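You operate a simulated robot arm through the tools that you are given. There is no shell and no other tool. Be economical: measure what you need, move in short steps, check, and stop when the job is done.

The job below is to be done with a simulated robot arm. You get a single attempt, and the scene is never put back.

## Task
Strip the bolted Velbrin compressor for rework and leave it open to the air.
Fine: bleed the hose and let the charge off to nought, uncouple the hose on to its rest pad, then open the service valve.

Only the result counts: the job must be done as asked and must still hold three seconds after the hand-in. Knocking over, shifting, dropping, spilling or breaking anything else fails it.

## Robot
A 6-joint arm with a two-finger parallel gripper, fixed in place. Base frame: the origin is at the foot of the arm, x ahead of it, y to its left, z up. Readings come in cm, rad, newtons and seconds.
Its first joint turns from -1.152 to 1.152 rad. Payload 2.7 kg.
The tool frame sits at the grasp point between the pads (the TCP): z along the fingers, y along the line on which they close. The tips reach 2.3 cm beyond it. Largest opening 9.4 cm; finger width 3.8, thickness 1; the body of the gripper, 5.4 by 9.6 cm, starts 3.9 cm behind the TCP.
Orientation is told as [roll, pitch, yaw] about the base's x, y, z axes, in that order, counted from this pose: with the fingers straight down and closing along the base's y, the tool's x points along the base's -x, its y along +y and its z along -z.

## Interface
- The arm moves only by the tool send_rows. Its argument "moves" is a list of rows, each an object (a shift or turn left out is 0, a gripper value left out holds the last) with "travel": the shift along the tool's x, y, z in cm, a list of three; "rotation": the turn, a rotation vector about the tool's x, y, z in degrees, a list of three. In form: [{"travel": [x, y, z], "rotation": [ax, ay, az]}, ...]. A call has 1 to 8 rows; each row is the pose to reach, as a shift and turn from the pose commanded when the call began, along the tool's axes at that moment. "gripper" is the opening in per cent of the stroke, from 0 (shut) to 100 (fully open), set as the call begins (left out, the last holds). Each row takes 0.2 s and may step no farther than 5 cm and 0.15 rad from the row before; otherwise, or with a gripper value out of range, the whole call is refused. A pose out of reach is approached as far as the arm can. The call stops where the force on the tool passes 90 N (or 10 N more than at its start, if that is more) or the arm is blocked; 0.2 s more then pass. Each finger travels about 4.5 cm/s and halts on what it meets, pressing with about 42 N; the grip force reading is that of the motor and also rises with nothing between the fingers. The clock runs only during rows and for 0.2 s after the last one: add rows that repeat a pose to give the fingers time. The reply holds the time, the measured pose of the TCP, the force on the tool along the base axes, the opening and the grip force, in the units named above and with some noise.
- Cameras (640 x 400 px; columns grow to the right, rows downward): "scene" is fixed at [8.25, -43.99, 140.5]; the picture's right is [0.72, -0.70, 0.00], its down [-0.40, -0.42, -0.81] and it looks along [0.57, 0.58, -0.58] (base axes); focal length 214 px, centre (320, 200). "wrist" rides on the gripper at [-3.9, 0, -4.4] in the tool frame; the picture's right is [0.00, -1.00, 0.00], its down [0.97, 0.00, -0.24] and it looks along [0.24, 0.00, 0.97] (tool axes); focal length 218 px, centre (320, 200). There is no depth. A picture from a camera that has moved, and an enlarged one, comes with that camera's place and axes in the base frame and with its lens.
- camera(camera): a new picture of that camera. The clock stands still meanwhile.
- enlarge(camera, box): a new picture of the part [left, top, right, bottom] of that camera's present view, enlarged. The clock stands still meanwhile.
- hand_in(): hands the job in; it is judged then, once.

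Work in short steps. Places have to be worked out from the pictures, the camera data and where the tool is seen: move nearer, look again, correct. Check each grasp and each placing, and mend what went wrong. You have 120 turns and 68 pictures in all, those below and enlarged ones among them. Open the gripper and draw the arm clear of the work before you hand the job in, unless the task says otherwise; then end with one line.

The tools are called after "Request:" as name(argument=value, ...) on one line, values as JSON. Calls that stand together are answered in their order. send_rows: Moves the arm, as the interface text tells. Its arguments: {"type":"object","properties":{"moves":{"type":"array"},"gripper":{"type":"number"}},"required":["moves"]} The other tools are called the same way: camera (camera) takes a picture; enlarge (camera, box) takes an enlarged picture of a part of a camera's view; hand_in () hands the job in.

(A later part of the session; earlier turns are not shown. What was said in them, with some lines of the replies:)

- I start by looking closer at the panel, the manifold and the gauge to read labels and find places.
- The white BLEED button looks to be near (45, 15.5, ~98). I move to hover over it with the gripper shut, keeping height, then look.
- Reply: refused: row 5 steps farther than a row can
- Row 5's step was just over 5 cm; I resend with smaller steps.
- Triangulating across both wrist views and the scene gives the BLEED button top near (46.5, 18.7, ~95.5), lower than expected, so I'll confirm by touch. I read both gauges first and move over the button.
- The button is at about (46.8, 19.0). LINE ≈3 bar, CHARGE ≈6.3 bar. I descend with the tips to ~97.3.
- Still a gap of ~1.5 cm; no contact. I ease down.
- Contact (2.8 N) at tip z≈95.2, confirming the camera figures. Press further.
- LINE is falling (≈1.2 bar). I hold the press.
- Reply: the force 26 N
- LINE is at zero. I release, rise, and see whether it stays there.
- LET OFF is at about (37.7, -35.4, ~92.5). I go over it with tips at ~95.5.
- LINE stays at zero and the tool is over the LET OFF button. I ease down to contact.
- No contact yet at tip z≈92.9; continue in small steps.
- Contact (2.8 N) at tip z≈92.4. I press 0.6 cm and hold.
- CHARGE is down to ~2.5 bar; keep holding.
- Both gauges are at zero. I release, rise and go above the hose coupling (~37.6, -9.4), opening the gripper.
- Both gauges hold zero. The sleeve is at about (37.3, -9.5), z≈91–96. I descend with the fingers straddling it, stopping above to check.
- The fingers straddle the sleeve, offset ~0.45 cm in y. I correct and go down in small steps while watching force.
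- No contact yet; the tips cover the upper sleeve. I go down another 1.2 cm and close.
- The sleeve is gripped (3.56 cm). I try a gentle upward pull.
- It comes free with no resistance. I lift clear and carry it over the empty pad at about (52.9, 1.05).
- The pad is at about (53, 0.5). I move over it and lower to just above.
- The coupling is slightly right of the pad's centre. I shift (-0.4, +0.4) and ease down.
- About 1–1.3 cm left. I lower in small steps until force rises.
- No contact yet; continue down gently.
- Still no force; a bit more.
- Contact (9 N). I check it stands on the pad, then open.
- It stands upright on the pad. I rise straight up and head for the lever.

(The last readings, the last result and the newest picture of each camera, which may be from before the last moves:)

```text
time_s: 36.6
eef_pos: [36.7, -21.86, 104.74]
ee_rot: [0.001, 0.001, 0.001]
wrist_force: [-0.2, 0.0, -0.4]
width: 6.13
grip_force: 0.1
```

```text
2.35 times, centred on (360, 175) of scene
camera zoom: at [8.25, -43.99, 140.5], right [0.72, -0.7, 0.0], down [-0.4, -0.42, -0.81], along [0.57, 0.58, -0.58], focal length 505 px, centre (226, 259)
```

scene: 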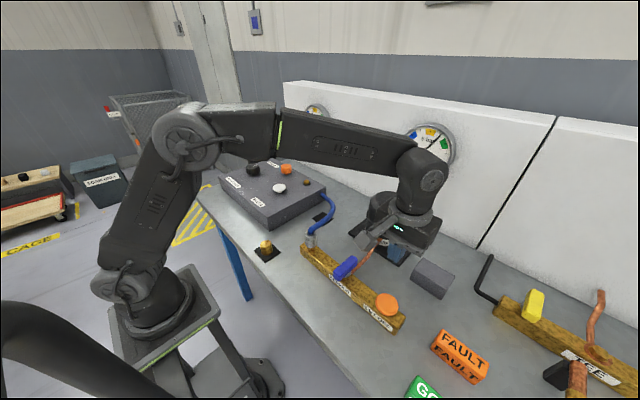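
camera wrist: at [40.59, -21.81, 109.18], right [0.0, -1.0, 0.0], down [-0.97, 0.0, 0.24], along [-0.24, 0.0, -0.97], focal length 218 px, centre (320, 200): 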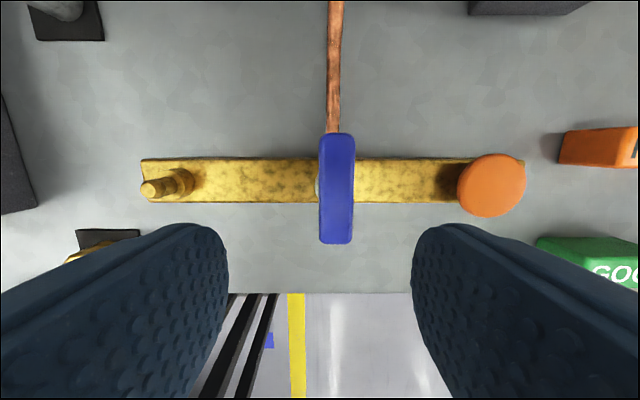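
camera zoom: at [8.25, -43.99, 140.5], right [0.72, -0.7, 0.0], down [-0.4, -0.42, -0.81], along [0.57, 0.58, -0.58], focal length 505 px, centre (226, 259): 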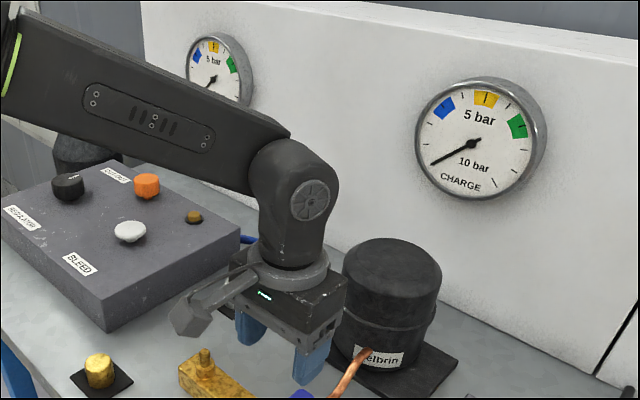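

CHARGE and LINE read zero. The lever's centre is about (37.65, -23.1), top ≈95, lying along x. I descend to just above it and check alignment.

Request:
send_rows(moves=[{"travel": [-0.95, -1.2, 2]}, {"travel": [-0.95, -1.2, 5]}, {"travel": [-0.95, -1.2, 6.5]}])

Request:
camera(camera="wrist")

Request:
enlarge(camera="scene", box=[290, 200, 410, 290])

```text
time_s: 37.4
eef_pos: [37.68, -22.84, 98.17]
ee_rot: [-0.001, 0.0, 0.0]
wrist_force: [-0.3, 0.4, 0.0]
width: 6.11
grip_force: 0.1
```

```text
25 pictures are left
camera wrist: at [41.62, -22.88, 102.63], right [0.0, -1.0, 0.0], down [-0.97, 0.0, 0.24], along [-0.24, 0.0, -0.97], focal length 218 px, centre (320, 200)
```

wrist: 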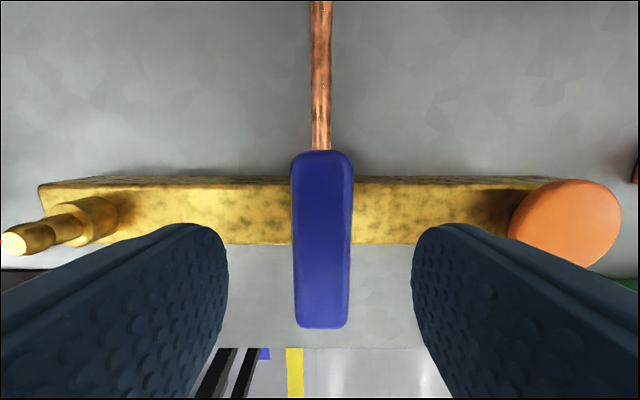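

```text
4.44 times, centred on (350, 245) of scene
camera zoom: at [8.25, -43.99, 140.5], right [0.72, -0.7, 0.0], down [-0.4, -0.42, -0.81], along [0.57, 0.58, -0.58], focal length 953 px, centre (187, 0)
```

zoom: 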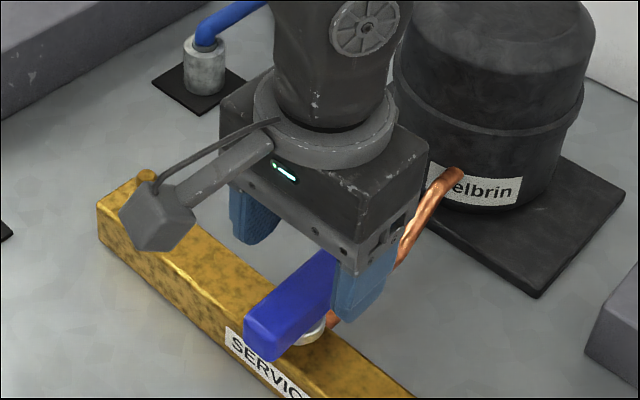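

Lever centre ≈ (37.7, -22.95), aligned between the fingers. I lower so the tips are ~2 cm down its sides and close.

Request:
send_rows(moves=[{"travel": [0, 0, 1]}, {"travel": [0, 0, 2]}, {"travel": [0, 0, 2.6]}])

Request:
send_rows(gripper=0, moves=[{"travel": [0, 0, 0]}, {"travel": [0, 0, 0]}, {"travel": [0, 0, 0]}, {"travel": [0, 0, 0]}])

Request:
enlarge(camera="scene", box=[290, 200, 410, 290])

```text
time_s: 38.2
eef_pos: [37.77, -22.83, 95.7]
ee_rot: [0.0, 0.001, 0.0]
wrist_force: [0.3, -0.5, 0.2]
width: 6.12
grip_force: 0.2
```

```text
time_s: 39.2
eef_pos: [37.7, -22.9, 95.71]
ee_rot: [-0.004, -0.002, 0.001]
wrist_force: [-0.7, -23.7, -8.1]
width: 2.49
grip_force: 44.8
```

```text
4.44 times, centred on (350, 245) of scene
camera zoom: at [8.25, -44.06, 140.48], right [0.72, -0.7, 0.0], down [-0.4, -0.42, -0.81], along [0.57, 0.58, -0.58], focal length 953 px, centre (187, 0)
```

zoom: 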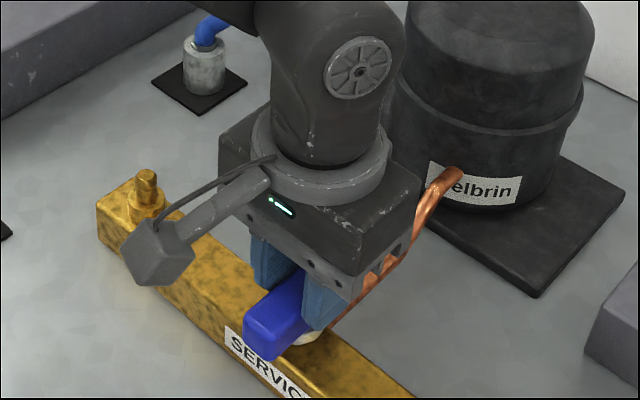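

Gripped (2.49 cm) but pulled to -y by 24 N, so the lever's centre is slightly further to -y. I shift to relieve, then try a small turn.

Request:
send_rows(moves=[{"travel": [0, -0.2, 0]}, {"travel": [0, -0.2, 0]}])

Request:
send_rows(moves=[{"travel": [0, 0, 0], "rotation": [0, 0, 5]}, {"travel": [0, 0, 0], "rotation": [0, 0, 10]}, {"travel": [0, 0, 0], "rotation": [0, 0, 10]}])

Request:
enlarge(camera="scene", box=[290, 200, 410, 290])

```text
time_s: 39.8
eef_pos: [37.74, -23.05, 95.75]
ee_rot: [0.001, 0.001, -0.001]
wrist_force: [-0.5, -21.9, -14.4]
width: 2.49
grip_force: 44.8
```

```text
time_s: 40.6
eef_pos: [37.75, -23.04, 95.72]
ee_rot: [-0.003, 0.001, -0.168]
wrist_force: [10.0, -21.8, -18.6]
width: 3.12
grip_force: 45.4
```

```text
4.44 times, centred on (350, 245) of scene
camera zoom: at [8.3, -44.06, 140.48], right [0.72, -0.7, 0.0], down [-0.4, -0.42, -0.81], along [0.57, 0.58, -0.58], focal length 953 px, centre (187, 0)
```

zoom: 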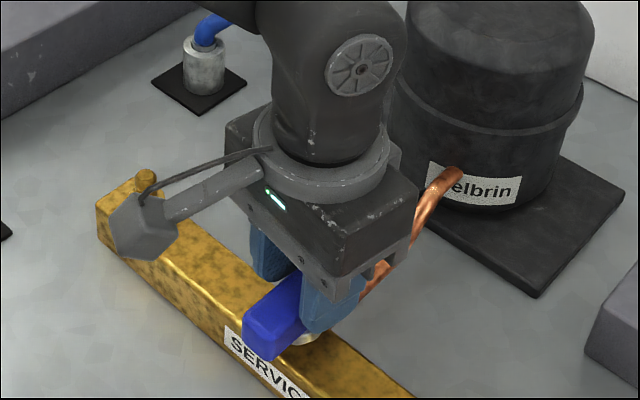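

The fingers turned but the lever stayed (width rose to 3.12), so this way is its stop. I turn back and try the other way.

Request:
send_rows(moves=[{"travel": [0, 0, 0], "rotation": [0, 0, -6]}, {"travel": [0, 0, 0], "rotation": [0, 0, -12]}, {"travel": [0, 0, 0], "rotation": [0, 0, -18]}, {"travel": [0, 0, 0], "rotation": [0, 0, -22]}, {"travel": [0, 0, 0], "rotation": [0, 0, -22]}])

Request:
enlarge(camera="scene", box=[290, 200, 410, 290])

```text
time_s: 41.8
eef_pos: [37.6, -22.97, 95.69]
ee_rot: [0.001, 0.004, 0.212]
wrist_force: [-14.6, -18.5, 0.5]
width: 2.47
grip_force: 44.9
```

```text
4.44 times, centred on (350, 245) of scene
camera zoom: at [8.21, -44.04, 140.49], right [0.72, -0.7, 0.0], down [-0.4, -0.42, -0.81], along [0.57, 0.58, -0.58], focal length 953 px, centre (187, 0)
```

zoom: 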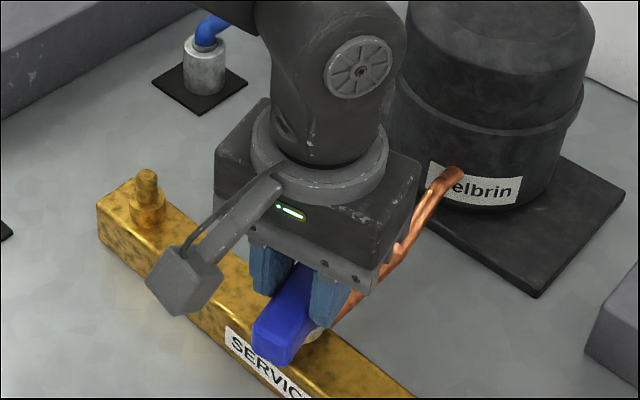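

The lever follows this way. I continue the turn, shifting 0.25 cm to relieve the side load.

Request:
send_rows(moves=[{"travel": [0, -0.25, 0], "rotation": [0, 0, -7]}, {"travel": [0, -0.25, 0], "rotation": [0, 0, -14]}, {"travel": [0, -0.25, 0], "rotation": [0, 0, -21]}, {"travel": [0, -0.25, 0], "rotation": [0, 0, -28]}, {"travel": [0, -0.25, 0], "rotation": [0, 0, -35]}, {"travel": [0, -0.25, 0], "rotation": [0, 0, -35]}])

Request:
enlarge(camera="scene", box=[290, 200, 410, 290])

```text
time_s: 43.2
eef_pos: [37.62, -22.78, 95.78]
ee_rot: [0.008, 0.001, 0.823]
wrist_force: [-28.0, 23.4, 26.0]
width: 2.49
grip_force: 45.0
```

```text
4.44 times, centred on (350, 245) of scene
camera zoom: at [8.14, -43.9, 140.54], right [0.72, -0.7, 0.0], down [-0.4, -0.42, -0.81], along [0.57, 0.58, -0.58], focal length 953 px, centre (187, 0)
```

zoom: 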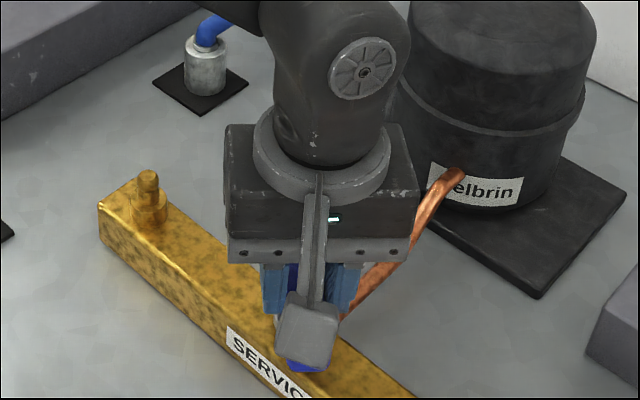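

Lever is at 47°. The load is now along +tool-y, so I shift back 0.2 and continue.

Request:
send_rows(moves=[{"travel": [0, 0.2, 0], "rotation": [0, 0, 0]}, {"travel": [0, 0.2, 0], "rotation": [0, 0, -7]}, {"travel": [0, 0.2, 0], "rotation": [0, 0, -14]}, {"travel": [0, 0.2, 0], "rotation": [0, 0, -21]}, {"travel": [0, 0.2, 0], "rotation": [0, 0, -28]}, {"travel": [0, 0.2, 0], "rotation": [0, 0, -28]}])

Request:
enlarge(camera="scene", box=[290, 200, 410, 290])

```text
time_s: 44.6
eef_pos: [37.49, -22.81, 95.83]
ee_rot: [0.004, 0.0, 1.31]
wrist_force: [-18.0, 15.1, 13.2]
width: 2.49
grip_force: 45.4
```

```text
4.44 times, centred on (350, 245) of scene
camera zoom: at [8.18, -43.93, 140.53], right [0.72, -0.7, 0.0], down [-0.4, -0.42, -0.81], along [0.57, 0.58, -0.58], focal length 953 px, centre (187, 0)
```

zoom: 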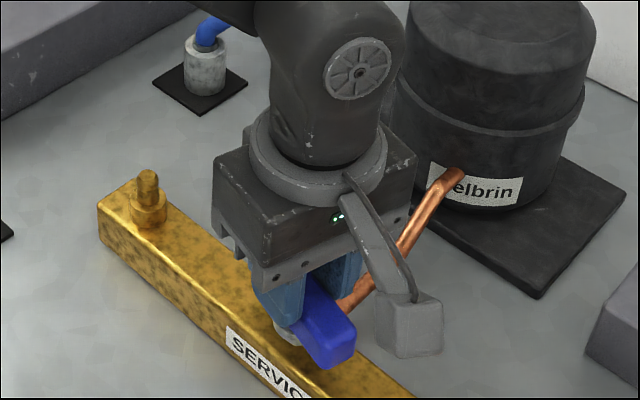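

75° done; I finish the turn to ~91° with a small relief shift.

Request:
send_rows(moves=[{"travel": [0, 0.15, 0], "rotation": [0, 0, -5]}, {"travel": [0, 0.15, 0], "rotation": [0, 0, -11]}, {"travel": [0, 0.15, 0], "rotation": [0, 0, -16]}, {"travel": [0, 0.15, 0], "rotation": [0, 0, -16]}])

Request:
enlarge(camera="scene", box=[290, 200, 410, 290])

```text
time_s: 45.6
eef_pos: [37.47, -22.83, 95.82]
ee_rot: [0.0, 0.0, 1.585]
wrist_force: [-8.3, 14.6, 11.8]
width: 2.49
grip_force: 44.7
```

```text
4.44 times, centred on (350, 245) of scene
camera zoom: at [8.21, -43.94, 140.52], right [0.72, -0.7, 0.0], down [-0.4, -0.42, -0.81], along [0.57, 0.58, -0.58], focal length 953 px, centre (187, 0)
```

zoom: 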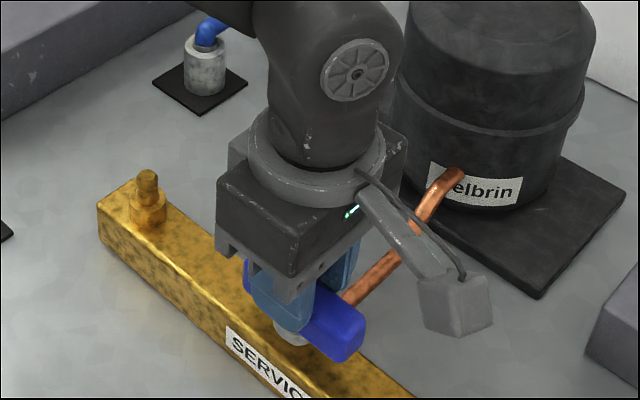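

The lever lies along the manifold (~91°). I nudge a few degrees more to confirm it's at its stop.

Request:
send_rows(moves=[{"travel": [0, 0, 0], "rotation": [0, 0, -5]}, {"travel": [0, 0, 0], "rotation": [0, 0, -5]}])

```text
time_s: 46.2
eef_pos: [37.56, -22.9, 95.88]
ee_rot: [0.0, 0.002, 1.673]
wrist_force: [-8.0, 4.7, 13.6]
width: 2.83
grip_force: 45.5
```

The width rose to 2.83, so the lever is at its stop. I turn back 5°, open a little, and rise clear.

Request:
send_rows(moves=[{"travel": [0, 0, 0], "rotation": [0, 0, 5]}, {"travel": [0, 0, 0], "rotation": [0, 0, 5]}])

Request:
send_rows(gripper=38, moves=[{"travel": [0, 0, 0]}, {"travel": [0, 0, 0]}, {"travel": [0, 0, 0]}, {"travel": [0, 0, -1]}, {"travel": [0, 0, -3]}, {"travel": [0, 0, -7]}, {"travel": [0, 0, -12]}, {"travel": [0, 0, -16]}])

Request:
camera(camera="wrist")

Request:
enlarge(camera="scene", box=[240, 90, 480, 330])

```text
time_s: 46.8
eef_pos: [37.49, -23.06, 95.69]
ee_rot: [0.0, 0.002, 1.588]
wrist_force: [-7.9, -6.0, 2.5]
width: 2.51
grip_force: 45.0
```

```text
time_s: 48.6
eef_pos: [37.33, -23.06, 111.75]
ee_rot: [0.002, -0.001, 1.589]
wrist_force: [0.5, -0.5, 1.0]
width: 3.58
grip_force: 0.1
```

```text
17 pictures are left
camera wrist: at [37.3, -19.04, 116.12], right [1.0, 0.02, 0.0], down [0.02, -0.97, 0.24], along [0.0, -0.24, -0.97], focal length 218 px, centre (320, 200)
```

wrist: 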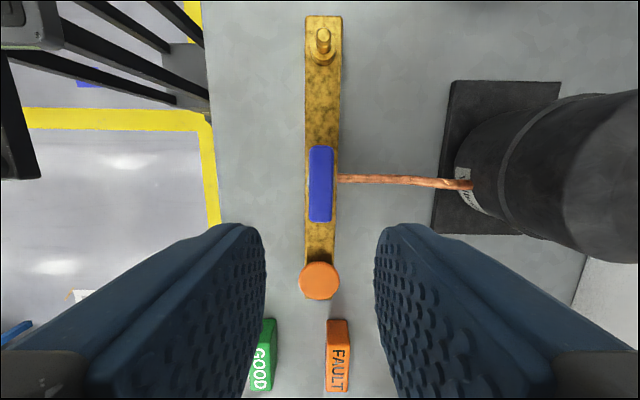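

```text
1.67 times, centred on (360, 210) of scene
camera zoom: at [8.25, -43.99, 140.5], right [0.72, -0.7, 0.0], down [-0.4, -0.42, -0.81], along [0.57, 0.58, -0.58], focal length 358 px, centre (253, 183)
```

zoom: 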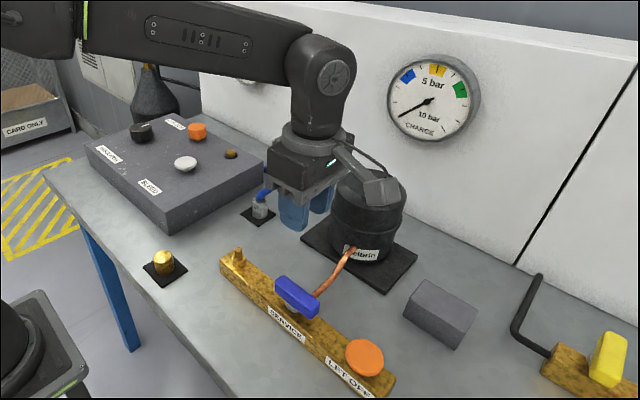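

The lever is in line with the manifold. I draw the arm up and back and check the whole scene once more.

Request:
send_rows(gripper=100, moves=[{"travel": [0, 0, -4]}, {"travel": [0, 0, -8]}, {"travel": [0, 3, -11]}, {"travel": [0, 5, -14]}, {"travel": [0, 5, -14]}])

Request:
camera(camera="scene")

Request:
enlarge(camera="scene", box=[230, 90, 470, 330])

```text
time_s: 49.8
eef_pos: [32.8, -23.05, 125.96]
ee_rot: [-0.001, 0.0, 1.587]
wrist_force: [0.1, -0.1, -0.5]
width: 9.4
grip_force: 0.1
```

```text
15 pictures are left
```

scene: 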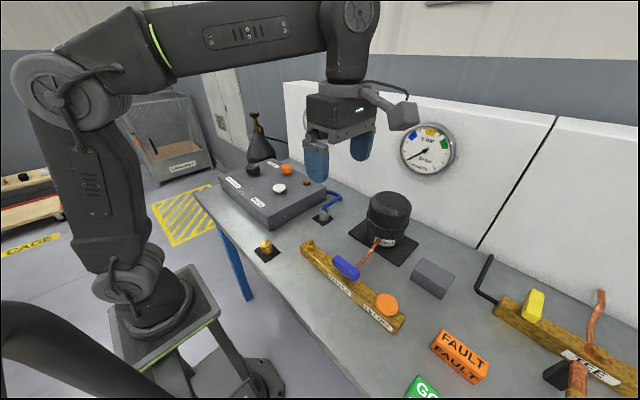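

```text
1.67 times, centred on (350, 210) of scene
camera zoom: at [8.25, -43.99, 140.5], right [0.72, -0.7, 0.0], down [-0.4, -0.42, -0.81], along [0.57, 0.58, -0.58], focal length 358 px, centre (270, 183)
```

zoom: 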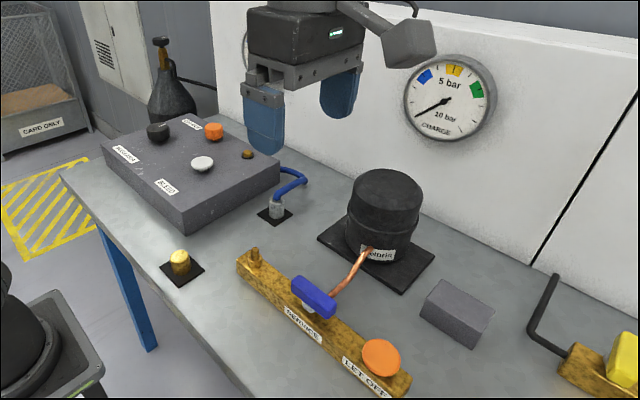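

Charge is at nought, the hose stands on its rest pad, the service valve is open, and nothing else has moved. The LINE gauge is hidden here but held at zero earlier. I hand in.

Request:
hand_in()

```text
The job is handed in.
```

The hose is bled, the charge is at nought, the hose is uncoupled onto its rest pad, and the service valve is open to its stop; the job is handed in.
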